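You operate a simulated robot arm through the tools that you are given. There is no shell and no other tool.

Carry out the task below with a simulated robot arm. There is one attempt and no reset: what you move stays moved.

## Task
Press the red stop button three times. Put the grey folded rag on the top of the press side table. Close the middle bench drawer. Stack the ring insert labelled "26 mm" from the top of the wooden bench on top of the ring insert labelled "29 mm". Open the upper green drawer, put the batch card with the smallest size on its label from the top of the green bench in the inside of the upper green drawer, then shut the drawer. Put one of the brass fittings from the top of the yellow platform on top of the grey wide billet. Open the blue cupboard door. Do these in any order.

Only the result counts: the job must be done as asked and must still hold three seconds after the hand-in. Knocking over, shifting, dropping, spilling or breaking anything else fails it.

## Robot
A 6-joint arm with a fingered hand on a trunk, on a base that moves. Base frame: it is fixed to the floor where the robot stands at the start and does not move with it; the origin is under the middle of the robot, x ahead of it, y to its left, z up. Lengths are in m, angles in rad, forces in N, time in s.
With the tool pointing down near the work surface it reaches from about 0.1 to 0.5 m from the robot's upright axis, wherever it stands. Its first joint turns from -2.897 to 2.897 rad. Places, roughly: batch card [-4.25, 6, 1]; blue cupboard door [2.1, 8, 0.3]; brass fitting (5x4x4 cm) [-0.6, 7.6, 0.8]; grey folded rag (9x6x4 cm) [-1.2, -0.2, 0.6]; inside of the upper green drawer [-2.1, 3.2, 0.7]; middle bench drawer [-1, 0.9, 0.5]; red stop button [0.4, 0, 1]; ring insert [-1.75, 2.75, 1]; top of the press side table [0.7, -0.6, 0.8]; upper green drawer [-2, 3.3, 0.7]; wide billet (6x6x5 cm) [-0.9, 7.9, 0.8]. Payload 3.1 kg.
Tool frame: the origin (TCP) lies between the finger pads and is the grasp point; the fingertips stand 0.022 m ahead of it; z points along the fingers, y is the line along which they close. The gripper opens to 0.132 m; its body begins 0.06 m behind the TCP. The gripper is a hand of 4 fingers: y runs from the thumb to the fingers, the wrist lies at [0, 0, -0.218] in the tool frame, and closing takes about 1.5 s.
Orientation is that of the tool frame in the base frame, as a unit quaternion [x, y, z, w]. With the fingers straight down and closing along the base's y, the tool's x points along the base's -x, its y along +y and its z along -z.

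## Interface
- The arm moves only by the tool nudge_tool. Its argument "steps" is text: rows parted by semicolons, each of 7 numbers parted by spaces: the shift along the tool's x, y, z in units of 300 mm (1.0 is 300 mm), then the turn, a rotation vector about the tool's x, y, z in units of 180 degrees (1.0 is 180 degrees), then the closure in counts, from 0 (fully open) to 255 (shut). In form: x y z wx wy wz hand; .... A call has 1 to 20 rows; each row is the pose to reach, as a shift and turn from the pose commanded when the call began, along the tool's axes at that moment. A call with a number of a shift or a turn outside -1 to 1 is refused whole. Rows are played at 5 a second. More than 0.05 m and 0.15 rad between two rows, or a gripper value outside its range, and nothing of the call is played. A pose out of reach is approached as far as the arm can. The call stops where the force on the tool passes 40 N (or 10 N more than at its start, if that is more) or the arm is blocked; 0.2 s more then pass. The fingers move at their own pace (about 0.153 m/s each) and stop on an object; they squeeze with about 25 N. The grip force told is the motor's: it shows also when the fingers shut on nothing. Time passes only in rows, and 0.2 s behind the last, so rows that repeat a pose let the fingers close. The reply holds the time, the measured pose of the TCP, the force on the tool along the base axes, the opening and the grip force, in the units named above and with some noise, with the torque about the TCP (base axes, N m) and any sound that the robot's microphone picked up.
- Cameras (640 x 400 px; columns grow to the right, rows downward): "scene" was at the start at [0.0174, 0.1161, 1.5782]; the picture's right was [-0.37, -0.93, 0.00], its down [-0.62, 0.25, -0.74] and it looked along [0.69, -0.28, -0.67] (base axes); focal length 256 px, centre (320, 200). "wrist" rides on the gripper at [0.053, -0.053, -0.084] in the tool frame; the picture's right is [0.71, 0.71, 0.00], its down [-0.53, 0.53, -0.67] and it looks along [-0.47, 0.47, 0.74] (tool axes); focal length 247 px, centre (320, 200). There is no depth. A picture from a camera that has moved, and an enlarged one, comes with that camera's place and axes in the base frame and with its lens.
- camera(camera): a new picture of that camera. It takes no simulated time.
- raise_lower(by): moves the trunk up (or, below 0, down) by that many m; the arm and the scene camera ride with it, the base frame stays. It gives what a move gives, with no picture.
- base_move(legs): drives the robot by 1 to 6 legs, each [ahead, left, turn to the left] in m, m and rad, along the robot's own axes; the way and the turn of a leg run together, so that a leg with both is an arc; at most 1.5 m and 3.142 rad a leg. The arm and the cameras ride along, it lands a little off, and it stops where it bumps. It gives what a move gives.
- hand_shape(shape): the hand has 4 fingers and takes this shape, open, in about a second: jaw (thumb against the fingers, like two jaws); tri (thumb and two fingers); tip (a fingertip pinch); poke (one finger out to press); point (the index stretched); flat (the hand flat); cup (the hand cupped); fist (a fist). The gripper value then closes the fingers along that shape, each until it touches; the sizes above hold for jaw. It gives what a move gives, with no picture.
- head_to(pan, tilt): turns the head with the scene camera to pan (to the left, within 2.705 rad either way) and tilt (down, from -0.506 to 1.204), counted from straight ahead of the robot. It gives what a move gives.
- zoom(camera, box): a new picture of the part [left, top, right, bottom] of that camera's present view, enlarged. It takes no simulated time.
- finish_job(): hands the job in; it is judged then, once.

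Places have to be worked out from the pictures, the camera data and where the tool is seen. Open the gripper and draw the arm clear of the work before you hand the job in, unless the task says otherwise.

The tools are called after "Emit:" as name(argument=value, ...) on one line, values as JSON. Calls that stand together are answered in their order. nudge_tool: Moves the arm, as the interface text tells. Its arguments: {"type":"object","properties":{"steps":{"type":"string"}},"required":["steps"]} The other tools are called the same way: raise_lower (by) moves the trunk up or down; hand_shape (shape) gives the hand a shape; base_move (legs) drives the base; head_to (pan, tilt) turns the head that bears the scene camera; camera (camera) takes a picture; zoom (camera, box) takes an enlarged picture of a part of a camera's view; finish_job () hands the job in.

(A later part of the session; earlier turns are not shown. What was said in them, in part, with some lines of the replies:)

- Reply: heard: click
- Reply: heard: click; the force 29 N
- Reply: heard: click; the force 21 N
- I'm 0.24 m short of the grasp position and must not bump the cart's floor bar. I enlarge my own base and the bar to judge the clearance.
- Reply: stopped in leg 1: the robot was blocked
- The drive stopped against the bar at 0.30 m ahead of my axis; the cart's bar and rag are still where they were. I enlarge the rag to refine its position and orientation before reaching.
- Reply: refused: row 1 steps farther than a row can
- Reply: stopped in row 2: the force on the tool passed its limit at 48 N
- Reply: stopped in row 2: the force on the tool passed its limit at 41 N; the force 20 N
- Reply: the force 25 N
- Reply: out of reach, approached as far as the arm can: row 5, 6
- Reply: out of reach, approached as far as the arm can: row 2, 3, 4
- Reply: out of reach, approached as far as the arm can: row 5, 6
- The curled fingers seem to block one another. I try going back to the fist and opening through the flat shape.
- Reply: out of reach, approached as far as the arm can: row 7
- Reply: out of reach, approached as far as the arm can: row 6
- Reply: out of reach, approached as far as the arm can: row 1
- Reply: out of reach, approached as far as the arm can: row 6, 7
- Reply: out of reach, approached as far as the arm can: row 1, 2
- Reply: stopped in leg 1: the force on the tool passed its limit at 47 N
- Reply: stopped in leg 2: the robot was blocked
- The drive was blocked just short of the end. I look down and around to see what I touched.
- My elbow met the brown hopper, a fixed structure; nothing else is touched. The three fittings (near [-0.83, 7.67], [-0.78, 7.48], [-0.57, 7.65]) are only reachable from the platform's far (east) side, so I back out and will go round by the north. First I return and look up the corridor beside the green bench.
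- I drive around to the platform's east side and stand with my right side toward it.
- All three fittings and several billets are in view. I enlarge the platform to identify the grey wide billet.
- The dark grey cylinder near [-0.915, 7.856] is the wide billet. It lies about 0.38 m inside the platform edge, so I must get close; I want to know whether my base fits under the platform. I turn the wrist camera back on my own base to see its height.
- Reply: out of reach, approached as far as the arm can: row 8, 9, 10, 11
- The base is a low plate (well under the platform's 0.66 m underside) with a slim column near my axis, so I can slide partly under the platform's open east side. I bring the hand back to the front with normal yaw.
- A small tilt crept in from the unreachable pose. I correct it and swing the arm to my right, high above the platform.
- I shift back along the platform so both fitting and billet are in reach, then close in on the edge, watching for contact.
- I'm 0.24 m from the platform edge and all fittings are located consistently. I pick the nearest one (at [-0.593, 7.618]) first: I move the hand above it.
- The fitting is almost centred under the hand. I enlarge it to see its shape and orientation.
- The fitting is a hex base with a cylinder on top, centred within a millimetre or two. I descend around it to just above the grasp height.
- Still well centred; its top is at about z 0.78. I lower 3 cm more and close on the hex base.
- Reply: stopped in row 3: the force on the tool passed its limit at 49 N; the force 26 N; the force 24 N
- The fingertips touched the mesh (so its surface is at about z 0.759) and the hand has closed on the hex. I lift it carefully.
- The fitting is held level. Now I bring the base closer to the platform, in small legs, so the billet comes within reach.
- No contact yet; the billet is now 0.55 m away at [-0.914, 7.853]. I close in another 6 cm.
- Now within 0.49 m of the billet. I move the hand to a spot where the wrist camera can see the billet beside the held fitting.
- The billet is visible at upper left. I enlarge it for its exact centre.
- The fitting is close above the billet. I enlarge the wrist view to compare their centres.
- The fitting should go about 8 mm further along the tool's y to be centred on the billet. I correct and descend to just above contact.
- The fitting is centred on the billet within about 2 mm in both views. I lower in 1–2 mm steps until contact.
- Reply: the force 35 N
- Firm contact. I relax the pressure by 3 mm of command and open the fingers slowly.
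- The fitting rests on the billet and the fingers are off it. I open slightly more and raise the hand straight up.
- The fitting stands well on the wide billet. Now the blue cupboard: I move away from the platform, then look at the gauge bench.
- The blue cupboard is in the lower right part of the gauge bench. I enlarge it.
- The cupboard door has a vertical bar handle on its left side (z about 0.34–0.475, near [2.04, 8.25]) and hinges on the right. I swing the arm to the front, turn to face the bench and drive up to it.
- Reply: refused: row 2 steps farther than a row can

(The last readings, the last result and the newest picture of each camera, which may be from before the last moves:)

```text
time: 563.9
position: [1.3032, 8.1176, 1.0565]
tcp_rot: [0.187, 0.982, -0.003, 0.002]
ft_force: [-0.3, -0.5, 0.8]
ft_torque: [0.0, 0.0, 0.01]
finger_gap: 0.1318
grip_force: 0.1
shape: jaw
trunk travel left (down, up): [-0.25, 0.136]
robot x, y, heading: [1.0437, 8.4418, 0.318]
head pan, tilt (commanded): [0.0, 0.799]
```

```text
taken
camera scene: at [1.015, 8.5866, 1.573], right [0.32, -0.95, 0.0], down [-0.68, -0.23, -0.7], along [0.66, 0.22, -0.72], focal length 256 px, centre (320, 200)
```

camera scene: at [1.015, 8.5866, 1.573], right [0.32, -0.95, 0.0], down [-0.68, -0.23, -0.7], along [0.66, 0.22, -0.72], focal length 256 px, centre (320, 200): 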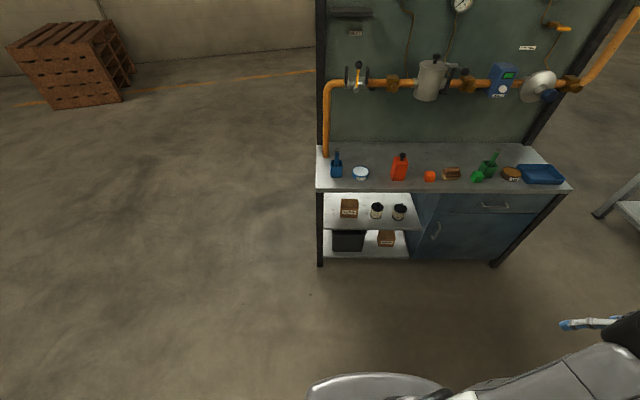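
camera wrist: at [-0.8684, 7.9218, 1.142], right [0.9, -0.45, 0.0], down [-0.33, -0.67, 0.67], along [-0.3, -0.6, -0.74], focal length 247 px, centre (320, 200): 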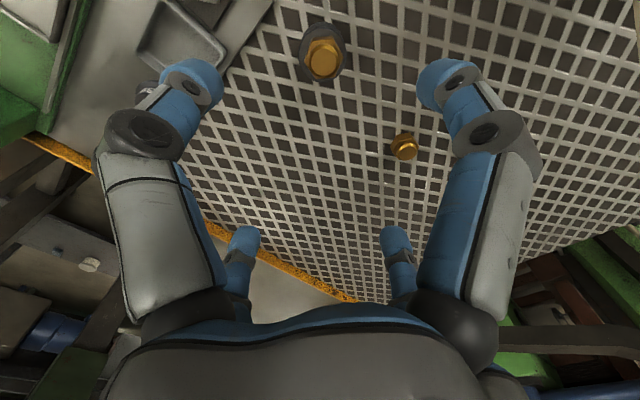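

One call was refused for a too large step, so the hand is only partly swung; nothing was touched. I bring it to the front now.

Emit:
nudge_tool(steps="0.036 0.11 -0.03 0 0 -0.0276 0; 0.072 0.22 -0.06 0 0 -0.0552 0; 0.108 0.33 -0.06 0 0 -0.0828 0; 0.144 0.44 -0.06 0 0 -0.11 0; 0.18 0.55 -0.06 0 0 -0.138 0; 0.216 0.66 -0.06 0 0 -0.1656 0; 0.252 0.77 -0.06 0 0 -0.193 0; 0.29 0.88 -0.06 0 0 -0.221 0")

Emit:
camera(camera="scene")

Emit:
zoom(camera="scene", box=[400, 180, 580, 280])

```text
time: 565.7
position: [1.3186, 8.3961, 1.0741]
tcp_rot: [-0.16, 0.987, -0.004, 0.0]
ft_force: [0.2, -0.2, -1.2]
ft_torque: [0.0, -0.02, 0.0]
finger_gap: 0.1318
grip_force: 0.0
shape: jaw
trunk travel left (down, up): [-0.25, 0.136]
robot x, y, heading: [1.045, 8.4403, 0.317]
head pan, tilt (commanded): [0.0, 0.799]
```

```text
taken
camera scene: at [1.0149, 8.5873, 1.5729], right [0.32, -0.95, 0.0], down [-0.68, -0.23, -0.7], along [0.66, 0.22, -0.72], focal length 256 px, centre (320, 200)
```

scene: 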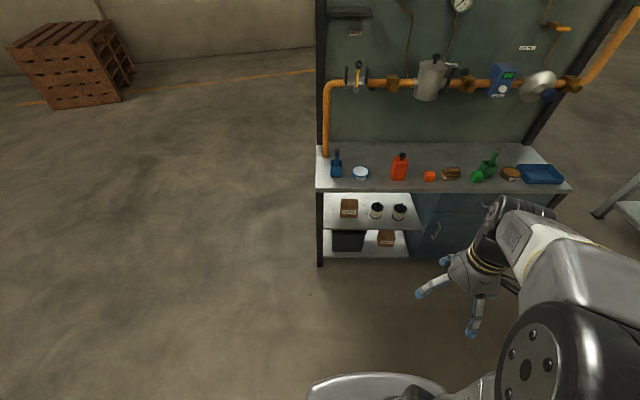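

```text
3.56 times, centred on (490, 230) of scene
camera zoom: at [1.0149, 8.5873, 1.5729], right [0.32, -0.95, 0.0], down [-0.68, -0.23, -0.7], along [0.66, 0.22, -0.72], focal length 911 px, centre (-284, 93)
```

zoom: 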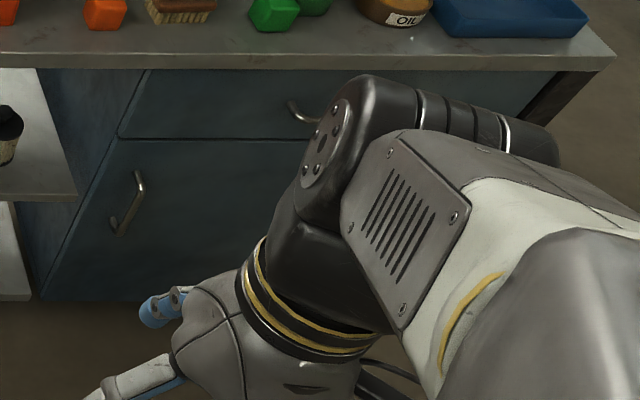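

The handle is at about [2.008, 8.253] from z 0.395 to 0.515. In the free space here I extend the arm and tilt the hand forward as I did for the drawer handle.

Emit:
nudge_tool(steps="-0.11 0.07 0 0 0 0 0; -0.22 0.14 0 0 0 0 0; -0.33 0.21 0 0 0 0 0; -0.44 0.28 0 0 0 0 0; -0.55 0.35 0 0 0 0 0; -0.68 0.423 0 0 0 0 0")

Emit:
nudge_tool(steps="-0.03 0 0 0 -0.043 0 0; -0.06 0 0 0 -0.086 0 0; -0.09 0 0 0 -0.129 0 0; -0.12 0 0 0 -0.172 0 0; -0.15 0 0 0 -0.215 0 0; -0.18 0 0 0 -0.258 0 0; -0.21 0 0 0 -0.301 0 0; -0.24 0 0 0 -0.344 0 0; -0.27 0 0 0 -0.387 0 0; -0.3 0 0 0 -0.43 0 0; -0.33 0 0 0 -0.472 0 0")

Emit:
camera(camera="scene")

```text
time: 567.1
position: [1.4743, 8.581, 1.0706]
tcp_rot: [-0.159, 0.987, -0.004, -0.001]
ft_force: [0.4, 0.2, 0.2]
ft_torque: [-0.02, -0.02, -0.01]
finger_gap: 0.1319
grip_force: 0.1
shape: jaw
trunk travel left (down, up): [-0.25, 0.136]
robot x, y, heading: [1.0425, 8.4413, 0.322]
head pan, tilt (commanded): [0.0, 0.799]
```

```text
time: 569.5
position: [1.567, 8.6099, 1.0717]
tcp_rot: [-0.12, 0.728, 0.106, 0.667]
ft_force: [0.3, -0.1, -0.1]
ft_torque: [0.04, -0.03, -0.01]
finger_gap: 0.1318
grip_force: 0.0
shape: jaw
trunk travel left (down, up): [-0.25, 0.136]
robot x, y, heading: [1.0451, 8.4417, 0.321]
head pan, tilt (commanded): [0.0, 0.799]
```

```text
taken
camera scene: at [1.0159, 8.5869, 1.573], right [0.32, -0.95, 0.0], down [-0.68, -0.23, -0.7], along [0.66, 0.22, -0.72], focal length 256 px, centre (320, 200)
```

scene: 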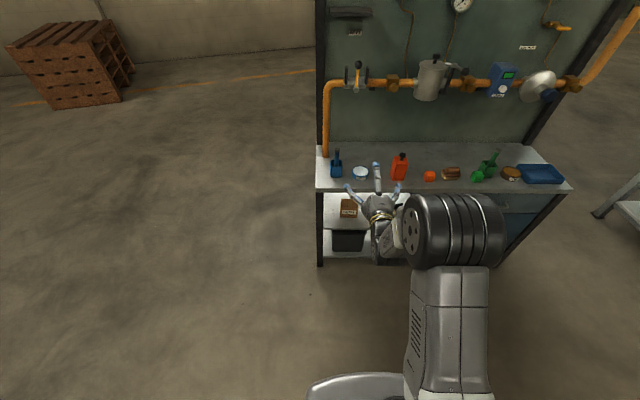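

The tilt worked fully this time. I lower the trunk and then the arm toward handle height, still in free space.

Emit:
raise_lower(by=-0.25)

Emit:
nudge_tool(steps="0.15 0 0.013 0 0 0 0; 0.3 0 0.026 0 0 0 0; 0.45 0 0.039 0 0 0 0; 0.6 0 0.052 0 0 0 0; 0.75 0 0.065 0 0 0 0; 0.9 0 0.078 0 0 0 0")

Emit:
camera(camera="scene")

```text
time: 572.1
position: [1.566, 8.6118, 0.8222]
tcp_rot: [-0.12, 0.728, 0.106, 0.667]
ft_force: [-0.1, 0.3, 1.2]
ft_torque: [0.05, 0.01, 0.01]
finger_gap: 0.1321
grip_force: 0.0
shape: jaw
trunk travel left (down, up): [0.0, 0.386]
robot x, y, heading: [1.0421, 8.4388, 0.32]
head pan, tilt (commanded): [0.0, 0.799]
```

```text
time: 573.5
position: [1.5644, 8.6097, 0.5521]
tcp_rot: [-0.119, 0.728, 0.105, 0.667]
ft_force: [-0.4, -0.5, -0.2]
ft_torque: [0.0, 0.02, -0.03]
finger_gap: 0.1322
grip_force: 0.0
shape: jaw
trunk travel left (down, up): [0.0, 0.386]
robot x, y, heading: [1.0434, 8.4432, 0.326]
head pan, tilt (commanded): [0.0, 0.799]
```

```text
taken
camera scene: at [1.0152, 8.5867, 1.3241], right [0.32, -0.95, 0.0], down [-0.68, -0.23, -0.7], along [0.66, 0.22, -0.72], focal length 256 px, centre (320, 200)
```

scene: 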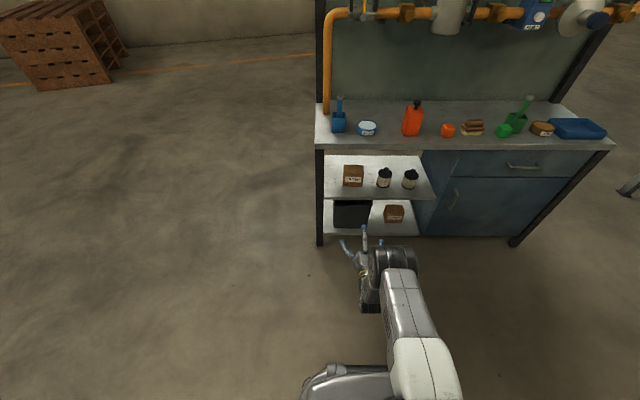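

Reachable so far. I go the remaining 10 cm down and roll the hand 45°.

Emit:
nudge_tool(steps="0.11 0 0.01 0 0 0 0; 0.22 0 0.02 0 0 0 0; 0.32 0 0.028 0 0 0 0; 0.32 0 0.028 0 0 -0.045 0; 0.32 0 0.028 0 0 -0.09 0; 0.32 0 0.028 0 0 -0.135 0; 0.32 0 0.028 0 0 -0.18 0; 0.32 0 0.028 0 0 -0.225 0; 0.32 0 0.028 0 0 -0.25 0")

Emit:
camera(camera="wrist")

Emit:
zoom(camera="scene", box=[400, 120, 620, 260])

```text
time: 575.5
position: [1.5663, 8.6087, 0.4556]
tcp_rot: [-0.39, 0.627, -0.159, 0.656]
ft_force: [-0.1, 0.0, -0.6]
ft_torque: [-0.02, -0.05, -0.02]
finger_gap: 0.1318
grip_force: 0.0
shape: jaw
trunk travel left (down, up): [0.0, 0.386]
robot x, y, heading: [1.0438, 8.4377, 0.32]
head pan, tilt (commanded): [0.0, 0.799]
```

```text
taken
camera wrist: at [1.5103, 8.5108, 0.4632], right [-0.08, -0.04, -1.0], down [-0.87, 0.5, 0.05], along [0.49, 0.87, -0.07], focal length 247 px, centre (320, 200)
```

wrist: 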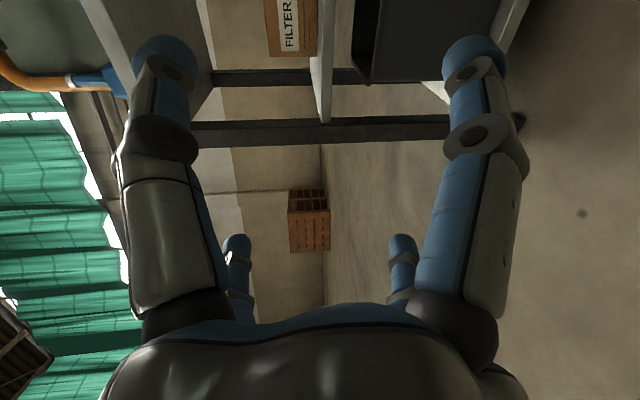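

```text
2.86 times, centred on (510, 190) of scene
camera zoom: at [1.0151, 8.5867, 1.3241], right [0.32, -0.95, 0.0], down [-0.68, -0.23, -0.7], along [0.66, 0.22, -0.72], focal length 732 px, centre (-223, 229)
```

zoom: 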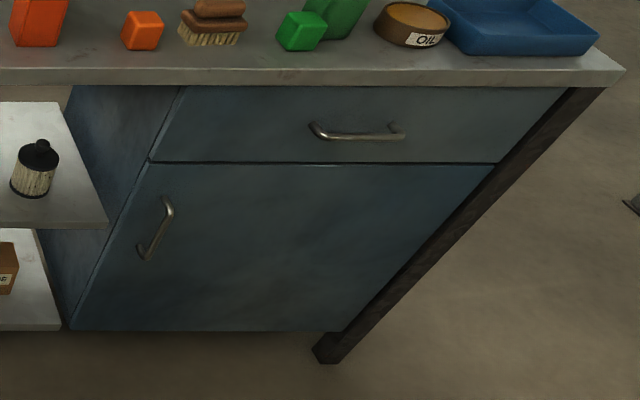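

The hand is at handle height and the bar is confirmed at [2.008, 8.250, 0.457]. I shift right in front of it and approach to within about 8 cm.

Emit:
base_move(legs=[[0, -0.479, 0], [0.21, 0, 0]])

Emit:
camera(camera="wrist")

Emit:
camera(camera="scene")

```text
time: 579.5
position: [1.9195, 8.2265, 0.4546]
tcp_rot: [-0.388, 0.628, -0.159, 0.656]
ft_force: [-0.1, -0.7, -0.6]
ft_torque: [0.01, 0.01, -0.02]
finger_gap: 0.132
grip_force: 0.0
shape: jaw
trunk travel left (down, up): [0.0, 0.386]
robot x, y, heading: [1.3954, 8.0619, 0.316]
head pan, tilt (commanded): [0.0, 0.799]
```

```text
taken
camera wrist: at [1.8625, 8.1281, 0.4629], right [-0.08, -0.03, -1.0], down [-0.86, 0.5, 0.05], along [0.5, 0.86, -0.07], focal length 247 px, centre (320, 200)
```

wrist: 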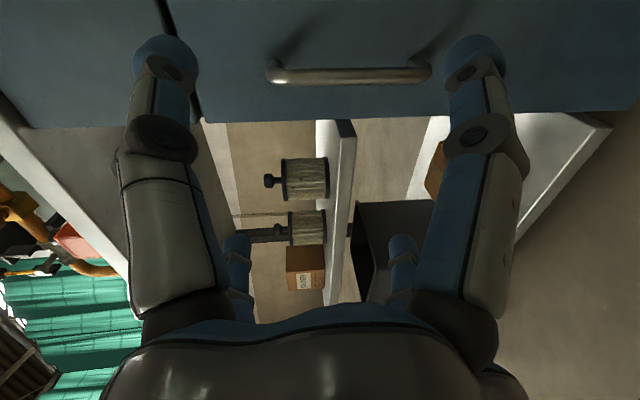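

```text
taken
camera scene: at [1.3679, 8.2067, 1.3241], right [0.31, -0.95, 0.0], down [-0.68, -0.22, -0.7], along [0.66, 0.22, -0.72], focal length 256 px, centre (320, 200)
```

scene: 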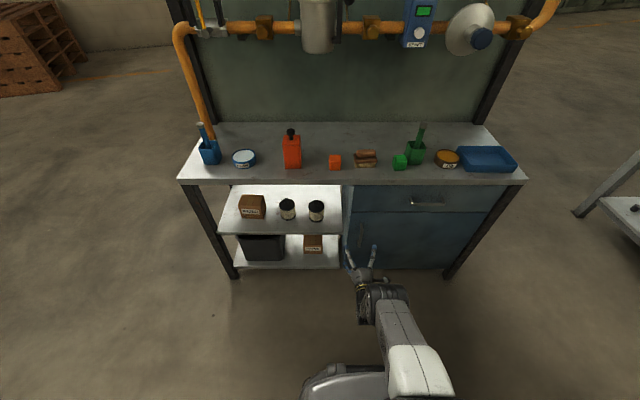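

The bar appears in the wrist view, a little to the right and ahead. I enlarge the scene view to fix its lateral position.

Emit:
zoom(camera="scene", box=[320, 180, 440, 290])

```text
3.64 times, centred on (380, 235) of scene
camera zoom: at [1.3679, 8.2067, 1.3241], right [0.31, -0.95, 0.0], down [-0.68, -0.22, -0.7], along [0.66, 0.22, -0.72], focal length 932 px, centre (102, 73)
```

zoom: 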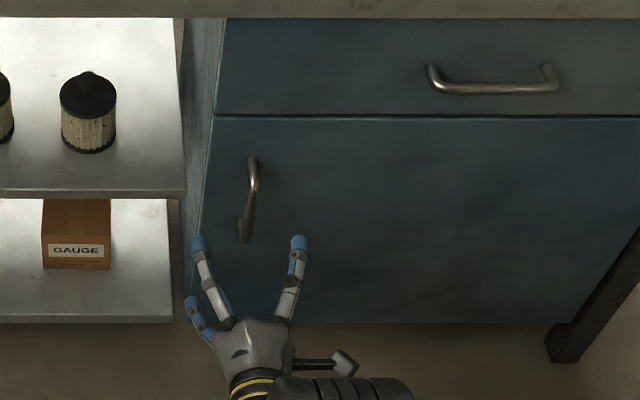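

Combining both views, the bar is 11.8 cm ahead of the TCP, 2 cm to the right and slightly lower. I correct and advance partway.

Emit:
nudge_tool(steps="0.05 0 0 0 0 0 40; 0.094 0 0.05 0 0 0 60; 0.094 0 0.12 0 0 0 60; 0.094 0 0.2 0 0 0 60")

Emit:
camera(camera="wrist")

Emit:
zoom(camera="scene", box=[320, 180, 440, 290])

```text
time: 580.5
position: [1.9651, 8.2222, 0.4595]
tcp_rot: [-0.387, 0.628, -0.16, 0.656]
ft_force: [-0.1, 0.3, -0.1]
ft_torque: [0.0, -0.01, 0.0]
finger_gap: 0.1013
grip_force: 0.0
shape: jaw
out of reach, approached as far as the arm can: row 2, 3, 4
trunk travel left (down, up): [0.0, 0.386]
robot x, y, heading: [1.3924, 8.0573, 0.314]
head pan, tilt (commanded): [0.0, 0.799]
```

```text
taken
camera wrist: at [1.9085, 8.1238, 0.4665], right [-0.08, -0.03, -1.0], down [-0.86, 0.5, 0.06], along [0.5, 0.86, -0.07], focal length 247 px, centre (320, 200)
```

wrist: 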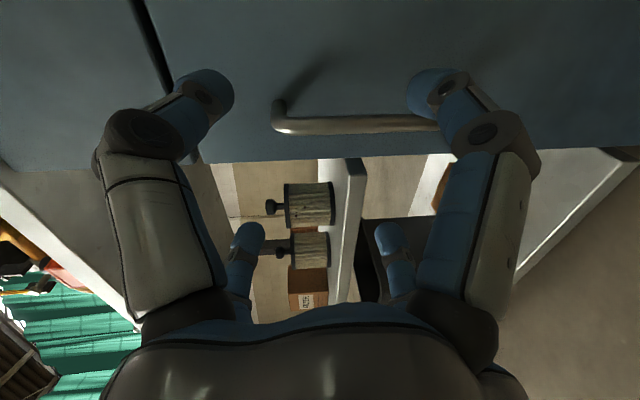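

```text
3.64 times, centred on (380, 235) of scene
camera zoom: at [1.3676, 8.2066, 1.3241], right [0.31, -0.95, 0.0], down [-0.68, -0.22, -0.7], along [0.66, 0.22, -0.72], focal length 932 px, centre (102, 73)
```

zoom: 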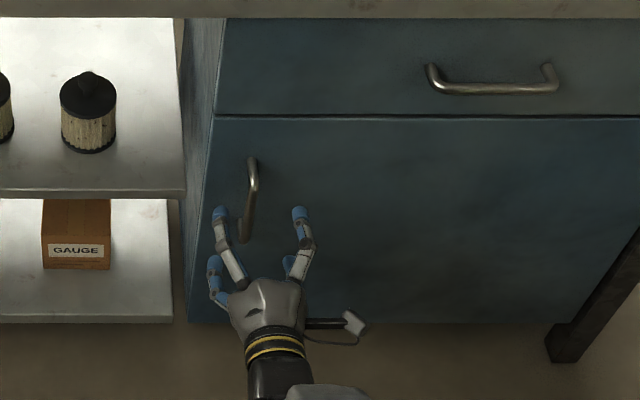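

The bar is now centred between the fingers, about 7 cm ahead; the arm is at its reach, so I advance with the base and then look.

Emit:
base_move(legs=[[0.055, 0, 0]])

Emit:
camera(camera="wrist")

Emit:
zoom(camera="scene", box=[320, 180, 440, 290])

```text
time: 581.5
position: [2.0186, 8.2379, 0.4581]
tcp_rot: [-0.386, 0.629, -0.16, 0.655]
ft_force: [0.1, 0.3, -0.1]
ft_torque: [0.0, -0.01, -0.01]
finger_gap: 0.1014
grip_force: 0.2
shape: jaw
trunk travel left (down, up): [0.0, 0.386]
robot x, y, heading: [1.4465, 8.0773, 0.315]
head pan, tilt (commanded): [0.0, 0.799]
```

```text
taken
camera wrist: at [1.9617, 8.1407, 0.4662], right [-0.08, -0.03, -1.0], down [-0.86, 0.5, 0.06], along [0.5, 0.86, -0.07], focal length 247 px, centre (320, 200)
```

wrist: 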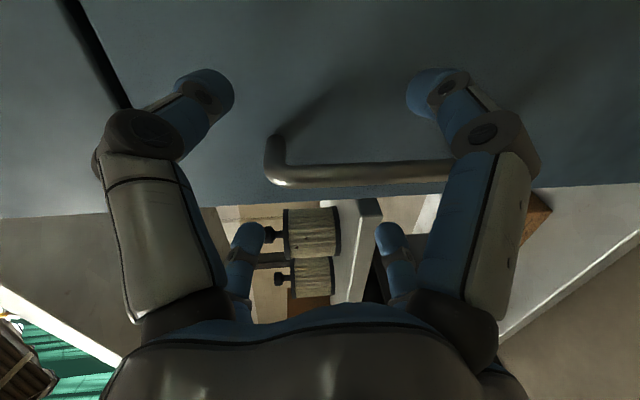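

```text
3.64 times, centred on (380, 235) of scene
camera zoom: at [1.4213, 8.224, 1.3241], right [0.31, -0.95, 0.0], down [-0.68, -0.22, -0.7], along [0.66, 0.22, -0.72], focal length 932 px, centre (102, 73)
```

zoom: 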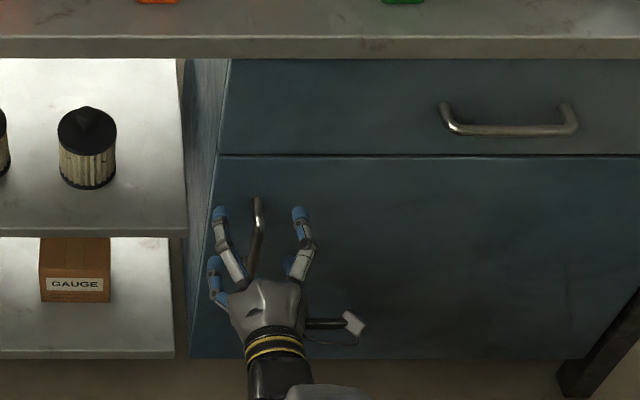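

The bar is right between the fingertips. I advance 1.3 cm more and close the hand on it.

Emit:
base_move(legs=[[0.014, 0, 0]])

Emit:
nudge_tool(steps="0 0 0 0 0 0 120; 0 0 0 0 0 0 180; 0 0 0 0 0 0 255; 0 0 0 0 0 0 255; 0 0 0 0 0 0 255; 0 0 0 0 0 0 255; 0 0 0 0 0 0 255; 0 0 0 0 0 0 255")

Emit:
camera(camera="wrist")

```text
time: 582.2
position: [2.0303, 8.243, 0.4582]
tcp_rot: [-0.386, 0.629, -0.16, 0.655]
ft_force: [0.6, 0.1, 0.6]
ft_torque: [-0.05, 0.0, -0.01]
finger_gap: 0.1013
grip_force: 0.0
shape: jaw
trunk travel left (down, up): [0.0, 0.386]
robot x, y, heading: [1.4606, 8.0782, 0.312]
head pan, tilt (commanded): [0.0, 0.799]
```

```text
time: 584.0
position: [2.0312, 8.242, 0.4588]
tcp_rot: [-0.386, 0.629, -0.16, 0.656]
ft_force: [3.8, -4.1, 2.6]
ft_torque: [0.05, 0.02, 0.05]
finger_gap: 0.0001
grip_force: 25.2
shape: jaw
trunk travel left (down, up): [0.0, 0.386]
robot x, y, heading: [1.4601, 8.0843, 0.313]
head pan, tilt (commanded): [0.0, 0.799]
```

```text
taken
camera wrist: at [1.9748, 8.1444, 0.4666], right [-0.08, -0.03, -1.0], down [-0.86, 0.5, 0.06], along [0.5, 0.86, -0.07], focal length 247 px, centre (320, 200)
```

wrist: 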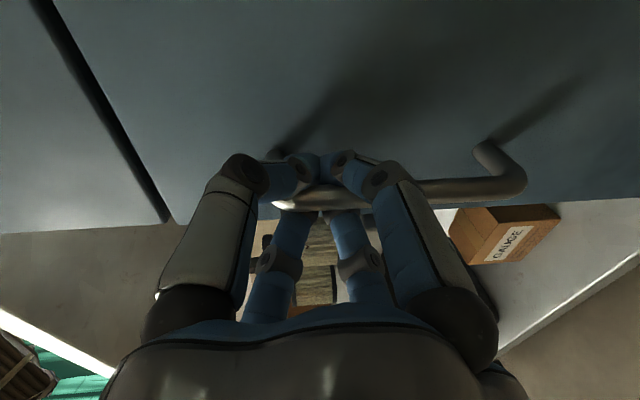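

The fingertips have met behind the bar, hooking it. I pull back gently with the base.

Emit:
base_move(legs=[[-0.04, 0, 0]])

Emit:
camera(camera="wrist")

Emit:
zoom(camera="scene", box=[300, 160, 480, 310])

```text
time: 584.9
position: [1.9957, 8.2274, 0.4581]
tcp_rot: [-0.383, 0.631, -0.162, 0.655]
ft_force: [15.2, -28.4, 2.1]
ft_torque: [0.11, 0.06, -0.02]
finger_gap: 0.0
grip_force: 25.0
shape: jaw
trunk travel left (down, up): [0.0, 0.386]
robot x, y, heading: [1.4241, 8.0687, 0.312]
head pan, tilt (commanded): [0.0, 0.799]
```

```text
taken
camera wrist: at [1.9369, 8.1287, 0.4663], right [-0.08, -0.03, -1.0], down [-0.86, 0.51, 0.06], along [0.51, 0.86, -0.07], focal length 247 px, centre (320, 200)
```

wrist: 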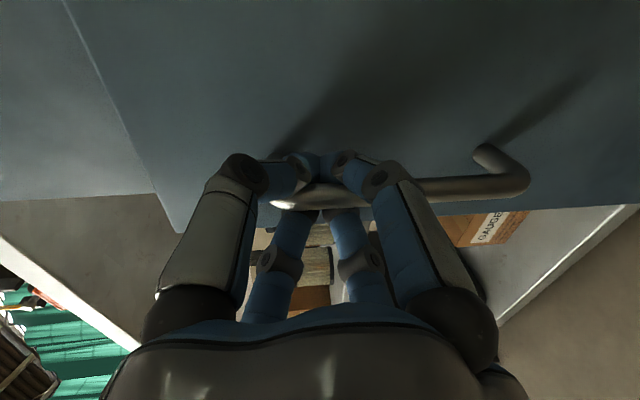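

```text
2.67 times, centred on (390, 235) of scene
camera zoom: at [1.3966, 8.213, 1.3244], right [0.31, -0.95, 0.0], down [-0.68, -0.22, -0.7], along [0.66, 0.22, -0.72], focal length 684 px, centre (133, 107)
```

zoom: 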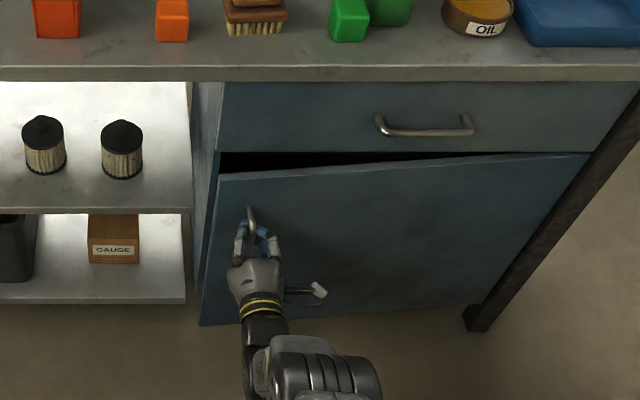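

The door is opening, with some side force since it swings on an arc. I now move the base along that arc about the hinge, turning with the door in small increments.

Emit:
base_move(legs=[[-0.012, -0.02, 0], [-0.048, -0.059, 0.09]])

Emit:
zoom(camera="scene", box=[300, 160, 480, 310])

```text
time: 585.8
position: [1.985, 8.2188, 0.4585]
tcp_rot: [-0.395, 0.623, -0.155, 0.657]
ft_force: [-1.3, 2.4, 3.0]
ft_torque: [0.03, 0.01, 0.02]
finger_gap: 0.0
grip_force: 25.3
shape: jaw
trunk travel left (down, up): [0.0, 0.386]
robot x, y, heading: [1.4178, 8.0484, 0.319]
head pan, tilt (commanded): [0.0, 0.799]
stopped in leg 1: the force on the tool passed its limit at 47 N (the readings are from after the stop); the commanded pose is now the measured one
```

```text
2.67 times, centred on (390, 235) of scene
camera zoom: at [1.3893, 8.195, 1.3241], right [0.31, -0.95, 0.0], down [-0.68, -0.22, -0.7], along [0.66, 0.22, -0.72], focal length 684 px, centre (133, 107)
```

zoom: 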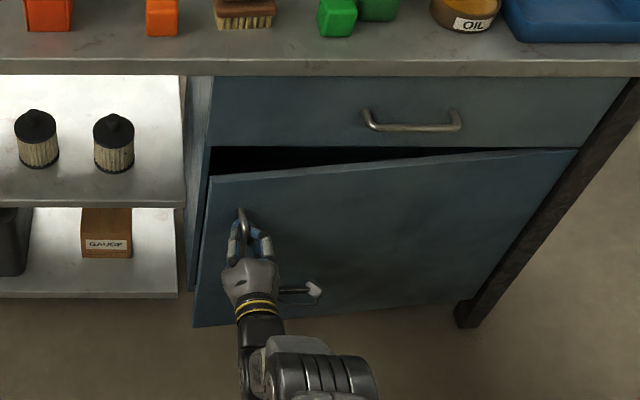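

The force limit cut that leg short, but the tension is now released. I continue with smaller arc legs.

Emit:
base_move(legs=[[-0.025, -0.028, 0.045]])

Emit:
base_move(legs=[[-0.025, -0.028, 0.045]])

Emit:
zoom(camera="scene", box=[300, 160, 480, 310])

```text
time: 586.7
position: [1.9629, 8.2071, 0.4579]
tcp_rot: [-0.407, 0.616, -0.141, 0.66]
ft_force: [3.5, -8.5, 1.9]
ft_torque: [0.14, 0.05, -0.01]
finger_gap: 0.0
grip_force: 25.0
shape: jaw
trunk travel left (down, up): [0.0, 0.386]
robot x, y, heading: [1.4029, 8.0139, 0.364]
head pan, tilt (commanded): [0.0, 0.799]
```

```text
time: 587.6
position: [1.9432, 8.1944, 0.4581]
tcp_rot: [-0.418, 0.608, -0.126, 0.663]
ft_force: [9.9, -14.9, 0.6]
ft_torque: [0.14, 0.1, 0.06]
finger_gap: 0.0001
grip_force: 25.0
shape: jaw
trunk travel left (down, up): [0.0, 0.386]
robot x, y, heading: [1.389, 7.9769, 0.406]
head pan, tilt (commanded): [0.0, 0.799]
```

```text
2.67 times, centred on (390, 235) of scene
camera zoom: at [1.3511, 8.12, 1.3243], right [0.39, -0.92, 0.0], down [-0.66, -0.28, -0.7], along [0.64, 0.28, -0.72], focal length 684 px, centre (133, 107)
```

zoom: 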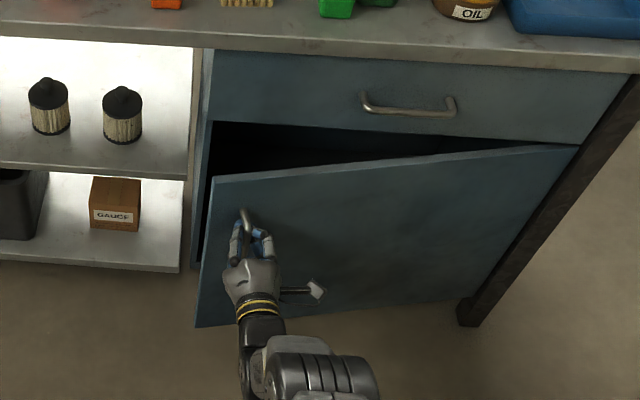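

The door follows well. I keep going along the arc with slightly more sideways motion.

Emit:
base_move(legs=[[-0.025, -0.034, 0.045], [-0.025, -0.034, 0.045]])

Emit:
base_move(legs=[[-0.025, -0.034, 0.045], [-0.025, -0.034, 0.045]])

Emit:
zoom(camera="scene", box=[300, 160, 480, 310])

```text
time: 589.0
position: [1.9051, 8.1617, 0.4582]
tcp_rot: [-0.448, 0.587, -0.097, 0.667]
ft_force: [-7.5, 8.6, 0.2]
ft_torque: [0.0, -0.01, -0.02]
finger_gap: 0.0
grip_force: 25.1
shape: jaw
trunk travel left (down, up): [0.0, 0.386]
robot x, y, heading: [1.3767, 7.8934, 0.497]
head pan, tilt (commanded): [0.0, 0.799]
```

```text
time: 590.3
position: [1.8683, 8.126, 0.4581]
tcp_rot: [-0.475, 0.565, -0.065, 0.671]
ft_force: [-21.5, 20.7, 0.1]
ft_torque: [-0.04, 0.04, -0.04]
finger_gap: 0.0001
grip_force: 24.9
shape: jaw
trunk travel left (down, up): [0.0, 0.386]
robot x, y, heading: [1.3642, 7.81, 0.586]
head pan, tilt (commanded): [0.0, 0.799]
```

```text
2.67 times, centred on (390, 235) of scene
camera zoom: at [1.3002, 7.9466, 1.3239], right [0.55, -0.83, 0.0], down [-0.6, -0.4, -0.7], along [0.58, 0.38, -0.72], focal length 684 px, centre (133, 107)
```

zoom: 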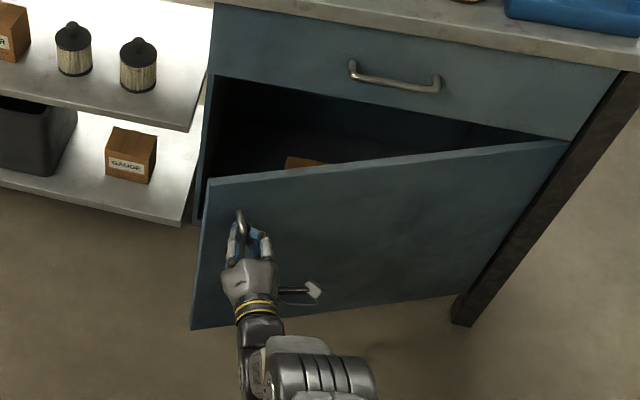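

I've drifted slightly inward of the arc, so I correct the direction and continue.

Emit:
base_move(legs=[[-0.04, -0.027, 0.05]])

Emit:
base_move(legs=[[-0.039, -0.029, 0.05]])

Emit:
zoom(camera="scene", box=[300, 160, 480, 310])

```text
time: 591.2
position: [1.8397, 8.1019, 0.4576]
tcp_rot: [-0.485, 0.557, -0.05, 0.673]
ft_force: [29.8, -24.0, -3.6]
ft_torque: [0.23, 0.27, 0.17]
finger_gap: 0.0002
grip_force: 25.1
shape: jaw
trunk travel left (down, up): [0.0, 0.386]
robot x, y, heading: [1.3531, 7.7665, 0.635]
head pan, tilt (commanded): [0.0, 0.799]
```

```text
time: 592.3
position: [1.8175, 8.0689, 0.4585]
tcp_rot: [-0.49, 0.553, -0.042, 0.673]
ft_force: [4.7, -3.2, -1.0]
ft_torque: [0.01, 0.05, 0.04]
finger_gap: 0.0
grip_force: 24.9
shape: jaw
trunk travel left (down, up): [0.0, 0.386]
robot x, y, heading: [1.336, 7.7213, 0.681]
head pan, tilt (commanded): [0.0, 0.799]
stopped in leg 1: the force on the tool passed its limit at 52 N (the readings are from after the stop); the commanded pose is now the measured one
```

```text
2.67 times, centred on (390, 235) of scene
camera zoom: at [1.2612, 7.8473, 1.3242], right [0.63, -0.78, 0.0], down [-0.56, -0.45, -0.7], along [0.54, 0.44, -0.72], focal length 684 px, centre (133, 107)
```

zoom: 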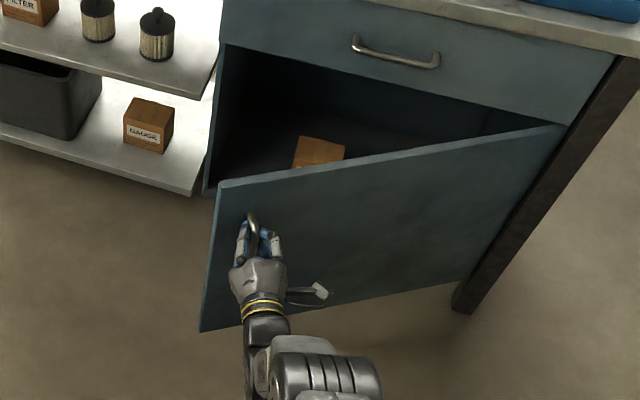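

About 33° open now. I refit the hinge from the traced points (near [2.22, 7.80]) and continue in rigid rotation about it.

Emit:
base_move(legs=[[-0.03, -0.044, 0.06]])

Emit:
base_move(legs=[[-0.03, -0.044, 0.06]])

Emit:
base_move(legs=[[-0.03, -0.044, 0.06]])

Emit:
zoom(camera="scene", box=[300, 160, 480, 310])

```text
time: 593.2
position: [1.7993, 8.0463, 0.4586]
tcp_rot: [-0.506, 0.538, -0.022, 0.674]
ft_force: [13.2, -7.2, -0.6]
ft_torque: [0.05, 0.07, 0.08]
finger_gap: 0.0003
grip_force: 24.6
shape: jaw
trunk travel left (down, up): [0.0, 0.386]
robot x, y, heading: [1.342, 7.6686, 0.741]
head pan, tilt (commanded): [0.0, 0.799]
```

```text
time: 594.2
position: [1.786, 8.0205, 0.4582]
tcp_rot: [-0.522, 0.523, -0.001, 0.674]
ft_force: [5.4, -3.2, 1.2]
ft_torque: [0.03, 0.06, 0.1]
finger_gap: 0.0002
grip_force: 23.9
shape: jaw
trunk travel left (down, up): [0.0, 0.386]
robot x, y, heading: [1.3538, 7.6131, 0.802]
head pan, tilt (commanded): [0.0, 0.799]
```

```text
time: 595.1
position: [1.7741, 7.9942, 0.4568]
tcp_rot: [-0.538, 0.506, 0.02, 0.674]
ft_force: [3.4, -1.0, 0.7]
ft_torque: [0.01, 0.05, 0.01]
finger_gap: 0.0001
grip_force: 24.7
shape: jaw
trunk travel left (down, up): [0.0, 0.386]
robot x, y, heading: [1.3648, 7.5642, 0.86]
head pan, tilt (commanded): [0.0, 0.799]
```

```text
2.67 times, centred on (390, 235) of scene
camera zoom: at [1.2673, 7.6743, 1.3242], right [0.76, -0.65, 0.0], down [-0.47, -0.54, -0.7], along [0.45, 0.53, -0.72], focal length 684 px, centre (133, 107)
```

zoom: 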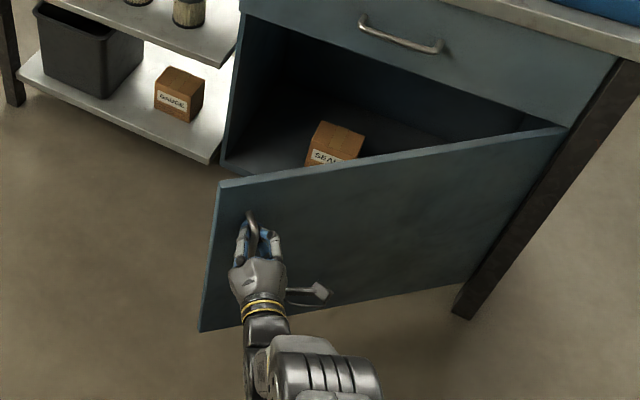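

Forces are small and the motion is clean; about 43° open. I continue.

Emit:
base_move(legs=[[-0.03, -0.044, 0.06], [-0.03, -0.044, 0.06]])

Emit:
base_move(legs=[[-0.03, -0.044, 0.06], [-0.03, -0.044, 0.06]])

Emit:
base_move(legs=[[-0.03, -0.044, 0.06], [-0.03, -0.044, 0.06]])

Emit:
zoom(camera="scene", box=[300, 160, 480, 310])

```text
time: 596.6
position: [1.752, 7.9395, 0.4573]
tcp_rot: [-0.568, 0.471, 0.06, 0.672]
ft_force: [0.7, -1.5, -0.2]
ft_torque: [0.0, 0.02, 0.03]
finger_gap: 0.0
grip_force: 24.7
shape: jaw
trunk travel left (down, up): [0.0, 0.386]
robot x, y, heading: [1.398, 7.4623, 0.985]
head pan, tilt (commanded): [0.0, 0.799]
```

```text
time: 598.0
position: [1.7384, 7.8829, 0.4582]
tcp_rot: [-0.595, 0.437, 0.1, 0.667]
ft_force: [-2.1, -0.1, -0.1]
ft_torque: [0.02, 0.04, 0.02]
finger_gap: 0.0
grip_force: 24.8
shape: jaw
trunk travel left (down, up): [0.0, 0.386]
robot x, y, heading: [1.4496, 7.3649, 1.101]
head pan, tilt (commanded): [0.0, 0.799]
```

```text
time: 599.5
position: [1.7315, 7.8249, 0.458]
tcp_rot: [-0.622, 0.399, 0.141, 0.659]
ft_force: [-5.5, 0.6, -0.6]
ft_torque: [-0.02, -0.05, -0.01]
finger_gap: 0.0
grip_force: 25.4
shape: jaw
trunk travel left (down, up): [0.0, 0.386]
robot x, y, heading: [1.5038, 7.2795, 1.226]
head pan, tilt (commanded): [0.0, 0.799]
```

```text
2.67 times, centred on (390, 235) of scene
camera zoom: at [1.3702, 7.3464, 1.3241], right [0.94, -0.34, 0.0], down [-0.24, -0.67, -0.7], along [0.24, 0.66, -0.72], focal length 684 px, centre (133, 107)
```

zoom: 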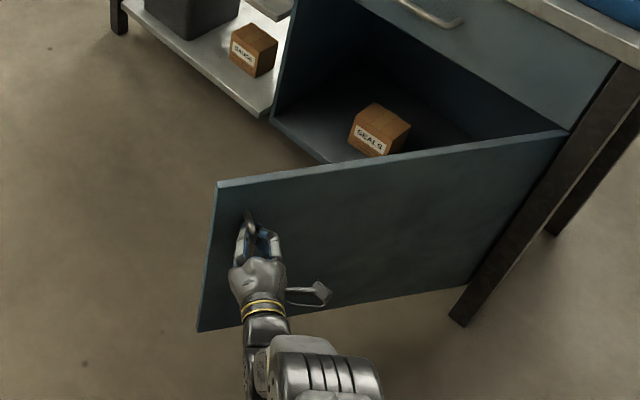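

Now about 64° open. I continue the arc to bring the door to roughly a right angle.

Emit:
base_move(legs=[[-0.03, -0.044, 0.06], [-0.03, -0.044, 0.06]])

Emit:
base_move(legs=[[-0.03, -0.044, 0.06], [-0.03, -0.044, 0.06]])

Emit:
base_move(legs=[[-0.03, -0.044, 0.06], [-0.03, -0.044, 0.06]])

Emit:
zoom(camera="scene", box=[300, 120, 500, 310])

```text
time: 601.0
position: [1.7296, 7.7667, 0.4587]
tcp_rot: [-0.643, 0.362, 0.18, 0.65]
ft_force: [-11.3, 0.1, -1.3]
ft_torque: [-0.05, -0.02, 0.01]
finger_gap: 0.0001
grip_force: 25.3
shape: jaw
trunk travel left (down, up): [0.0, 0.386]
robot x, y, heading: [1.5729, 7.1939, 1.345]
head pan, tilt (commanded): [0.0, 0.799]
```

```text
time: 602.5
position: [1.7348, 7.7074, 0.4576]
tcp_rot: [0.666, -0.32, -0.219, -0.637]
ft_force: [-26.9, -3.8, -2.5]
ft_torque: [-0.09, -0.04, -0.04]
finger_gap: 0.0
grip_force: 25.4
shape: jaw
trunk travel left (down, up): [0.0, 0.386]
robot x, y, heading: [1.6462, 7.1215, 1.463]
head pan, tilt (commanded): [0.0, 0.799]
```

```text
time: 604.0
position: [1.7471, 7.6484, 0.4582]
tcp_rot: [0.685, -0.278, -0.258, -0.622]
ft_force: [-20.3, -5.9, -0.1]
ft_torque: [-0.04, -0.03, -0.06]
finger_gap: 0.0001
grip_force: 25.3
shape: jaw
trunk travel left (down, up): [0.0, 0.386]
robot x, y, heading: [1.7269, 7.0545, 1.587]
head pan, tilt (commanded): [0.0, 0.799]
```

```text
2.11 times, centred on (400, 215) of scene
camera zoom: at [1.5807, 7.0742, 1.3239], right [1.0, 0.01, 0.0], down [0.01, -0.72, -0.7], along [-0.01, 0.7, -0.72], focal length 540 px, centre (152, 168)
```

zoom: 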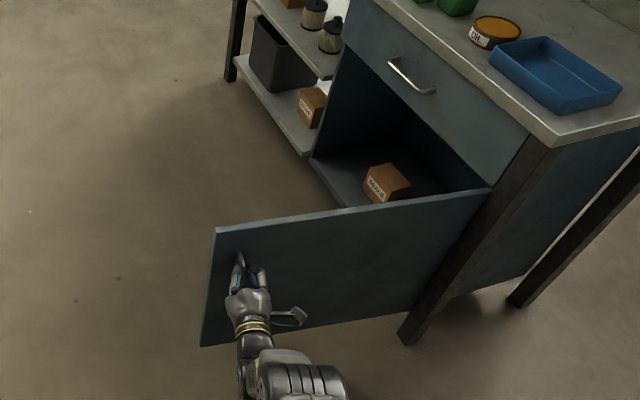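

About 85° open. One more small step with a slight outward correction, then I release the handle.

Emit:
base_move(legs=[[-0.03, -0.034, 0.06], [-0.03, -0.044, 0.06]])

Emit:
nudge_tool(steps="0 0 0 0 0 0 180; 0 0 0 0 0 0 120; 0 0 0 0 0 0 60; 0 0 0 0 0 0 30; 0 0 0 0 0 0 30; 0 0 0 0 0 0 30; 0 0 0 0 0 0 30")

Emit:
camera(camera="wrist")

Emit:
camera(camera="scene")

```text
time: 605.4
position: [1.7585, 7.5933, 0.4583]
tcp_rot: [0.7, -0.238, -0.296, -0.605]
ft_force: [17.8, 6.9, -0.5]
ft_torque: [-0.09, 0.16, 0.14]
finger_gap: 0.0
grip_force: 24.9
shape: jaw
trunk travel left (down, up): [0.0, 0.386]
robot x, y, heading: [1.812, 7.0033, 1.709]
head pan, tilt (commanded): [0.0, 0.799]
```

```text
time: 607.0
position: [1.7587, 7.5936, 0.4571]
tcp_rot: [0.7, -0.238, -0.295, -0.605]
ft_force: [-0.1, 0.4, 0.3]
ft_torque: [0.01, -0.03, -0.01]
finger_gap: 0.1163
grip_force: 0.1
shape: jaw
trunk travel left (down, up): [0.0, 0.386]
robot x, y, heading: [1.8109, 7.0024, 1.704]
head pan, tilt (commanded): [0.0, 0.799]
```

```text
taken
camera wrist: at [1.8432, 7.5192, 0.4656], right [0.02, -0.09, -1.0], down [-0.65, -0.75, 0.06], along [-0.76, 0.65, -0.07], focal length 247 px, centre (320, 200)
```

wrist: 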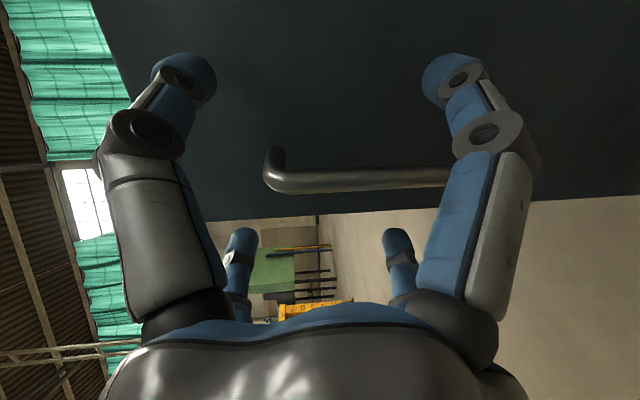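

```text
taken
camera scene: at [1.6628, 7.0029, 1.3241], right [0.99, 0.13, 0.0], down [0.1, -0.71, -0.7], along [-0.09, 0.69, -0.72], focal length 256 px, centre (320, 200)
```

scene: 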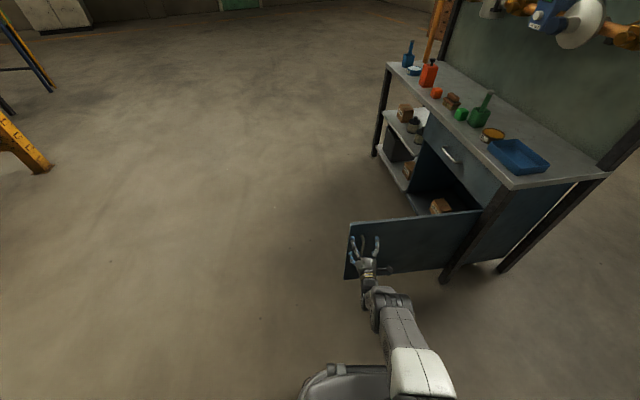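

The handle is released with the door at about 90°. I back away slowly and check that the door stays open.

Emit:
base_move(legs=[[-0.15, 0, 0]])

Emit:
camera(camera="scene")

Emit:
raise_lower(by=0.25)

Emit:
camera(camera="scene")

```text
time: 608.4
position: [1.7785, 7.4425, 0.4592]
tcp_rot: [0.7, -0.237, -0.295, -0.606]
ft_force: [-0.5, -0.1, 0.7]
ft_torque: [0.01, 0.01, -0.03]
finger_gap: 0.1162
grip_force: 0.1
shape: jaw
trunk travel left (down, up): [0.0, 0.386]
robot x, y, heading: [1.8323, 6.8509, 1.706]
head pan, tilt (commanded): [0.0, 0.799]
```

```text
taken
camera scene: at [1.6833, 6.8519, 1.3241], right [0.99, 0.14, 0.0], down [0.1, -0.71, -0.7], along [-0.09, 0.69, -0.72], focal length 256 px, centre (320, 200)
```

scene: 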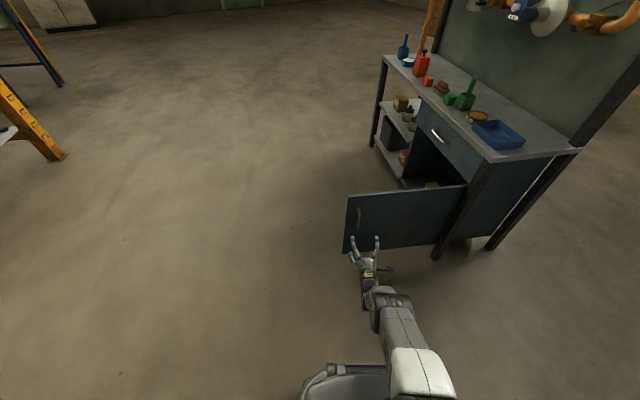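

```text
time: 611.0
position: [1.7779, 7.4425, 0.7067]
tcp_rot: [0.699, -0.238, -0.295, -0.606]
ft_force: [0.0, -0.8, 0.1]
ft_torque: [0.02, 0.02, -0.04]
finger_gap: 0.1165
grip_force: 0.0
shape: jaw
trunk travel left (down, up): [-0.25, 0.136]
robot x, y, heading: [1.8357, 6.8563, 1.708]
head pan, tilt (commanded): [0.0, 0.799]
```

```text
taken
camera scene: at [1.6832, 6.8523, 1.5731], right [0.99, 0.14, 0.0], down [0.1, -0.71, -0.7], along [-0.09, 0.69, -0.72], focal length 256 px, centre (320, 200)
```

scene: 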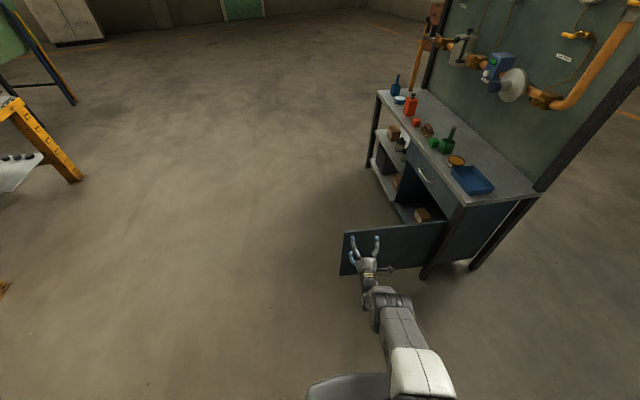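

The door stays open by itself. I open the hand fully and move the robot well clear of the bench.

Emit:
nudge_tool(steps="0 0 -0.1 0 0 0 0; 0 0 -0.2 0 0 0 0; 0 0 -0.2 0 0 0 0; 0 0 -0.2 0 0 0 0")

Emit:
base_move(legs=[[-0.1, 0, 0], [0, 0.5, 0]])

Emit:
head_to(pan=-0.5, tilt=0.6)

Emit:
camera(camera="scene")

Emit:
head_to(pan=0.9, tilt=0.5)

Emit:
camera(camera="scene")

```text
time: 612.0
position: [1.7859, 7.3828, 0.7121]
tcp_rot: [0.7, -0.237, -0.296, -0.605]
ft_force: [-0.9, 0.4, -0.4]
ft_torque: [0.01, -0.02, -0.01]
finger_gap: 0.1318
grip_force: 0.1
shape: jaw
trunk travel left (down, up): [-0.25, 0.136]
robot x, y, heading: [1.8353, 6.8516, 1.706]
head pan, tilt (commanded): [0.0, 0.799]
```

```text
time: 615.6
position: [1.3073, 7.2207, 0.7124]
tcp_rot: [0.699, -0.239, -0.293, -0.607]
ft_force: [1.1, 0.4, 0.0]
ft_torque: [-0.01, -0.01, -0.01]
finger_gap: 0.1321
grip_force: 0.2
shape: jaw
trunk travel left (down, up): [-0.25, 0.136]
robot x, y, heading: [1.3473, 6.6864, 1.702]
head pan, tilt (commanded): [0.0, 0.799]
```

```text
time: 616.6
position: [1.3083, 7.2197, 0.7119]
tcp_rot: [0.699, -0.239, -0.293, -0.607]
ft_force: [-0.2, -0.8, -0.2]
ft_torque: [0.01, -0.01, -0.02]
finger_gap: 0.132
grip_force: 0.1
shape: jaw
trunk travel left (down, up): [-0.25, 0.136]
robot x, y, heading: [1.3511, 6.6869, 1.7]
head pan, tilt (commanded): [-0.499, 0.6]
```

```text
taken
camera scene: at [1.2445, 6.6922, 1.5898], right [0.93, -0.36, 0.0], down [-0.2, -0.53, -0.82], along [0.3, 0.77, -0.57], focal length 256 px, centre (320, 200)
```

scene: 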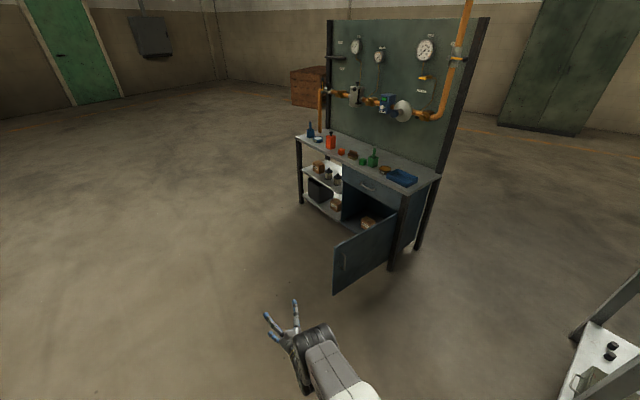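

```text
time: 618.1
position: [1.3087, 7.2202, 0.7113]
tcp_rot: [0.699, -0.24, -0.294, -0.606]
ft_force: [-0.6, 0.5, -0.1]
ft_torque: [0.01, 0.0, -0.02]
finger_gap: 0.1318
grip_force: 0.2
shape: jaw
trunk travel left (down, up): [-0.25, 0.136]
robot x, y, heading: [1.3521, 6.6867, 1.703]
head pan, tilt (commanded): [0.901, 0.499]
```

```text
taken
camera scene: at [1.1346, 6.6568, 1.5989], right [0.52, 0.86, 0.0], down [0.41, -0.25, -0.88], along [-0.75, 0.45, -0.48], focal length 256 px, centre (320, 200)
```

scene: 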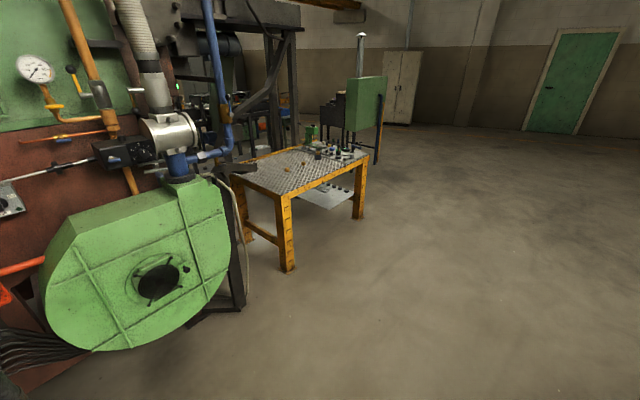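

The door is wide open. I take a last enlarged look at the fitting on the billet and the door.

Emit:
zoom(camera="scene", box=[250, 130, 390, 210])

Emit:
head_to(pan=-0.5, tilt=0.6)

Emit:
zoom(camera="scene", box=[280, 120, 460, 310])

```text
4.57 times, centred on (320, 170) of scene
camera zoom: at [1.1346, 6.6568, 1.5989], right [0.52, 0.86, 0.0], down [0.41, -0.25, -0.88], along [-0.75, 0.45, -0.48], focal length 1172 px, centre (320, 337)
```

zoom: 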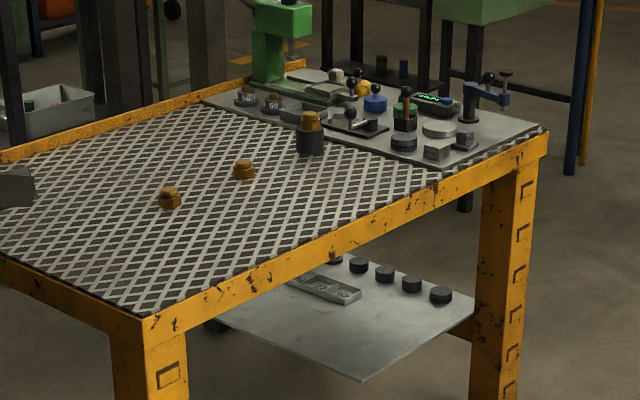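

```text
time: 619.6
position: [1.3082, 7.22, 0.7114]
tcp_rot: [0.699, -0.239, -0.293, -0.607]
ft_force: [0.5, -0.4, -0.2]
ft_torque: [-0.02, -0.01, -0.04]
finger_gap: 0.132
grip_force: 0.0
shape: jaw
trunk travel left (down, up): [-0.25, 0.136]
robot x, y, heading: [1.3517, 6.688, 1.697]
head pan, tilt (commanded): [-0.499, 0.6]
```

```text
2.11 times, centred on (370, 215) of scene
camera zoom: at [1.2445, 6.6922, 1.5899], right [0.93, -0.36, 0.0], down [-0.2, -0.53, -0.83], along [0.3, 0.77, -0.56], focal length 540 px, centre (215, 168)
```

zoom: 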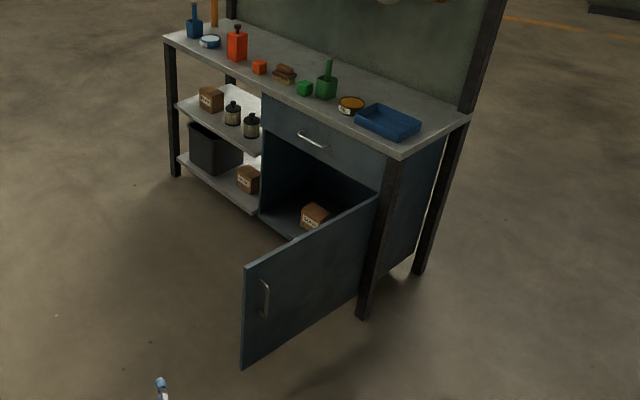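

All seven parts look done:
- **Stop button:** pressed three times, one click each.
- **Rag:** on top of the press side table.
- **Middle bench drawer:** closed.
- **Ring inserts:** "26 mm" stacked on "29 mm".
- **Batch card:** the 57 mm card, the smallest, is in the upper green drawer, and the drawer is shut.
- **Brass fitting:** on top of the grey wide billet.
- **Blue cupboard door:** open about 90°.

The hand is open and clear of everything, so I hand the job in.

Emit:
finish_job()

```text
The job is handed in.
```

I finished all seven parts and handed the job in; I haven't seen the judging result.

- **Stop button:** pressed three times, with one click heard for each press.
- **Rag:** on the press side table, in the clear space between the padlock, cup and card.
- **Middle bench drawer:** shut and flush with the drawers above and below it.
- **Ring inserts:** the 26 mm ring sits on the 29 mm ring.
- **Batch card:** the three cards on the green bench were 57, 65 and 95 mm. I put the 57 mm one in the upper green drawer and shut it. The card was standing upright in the drawer before I shut it, so it may have tipped over inside.
- **Brass fitting:** the one nearest the platform's edge now stands on the grey wide billet.
- **Blue cupboard door:** open about 90°, and it stayed open when I let go.

I touched two other things while driving. The base came up against the lift cart's floor bar when I fetched the rag; the cart looked unmoved to within about a centimetre. My elbow also met the brown hopper near the yellow platform, which looked fixed in place.

The gripper is open, and the arm is clear of everything.
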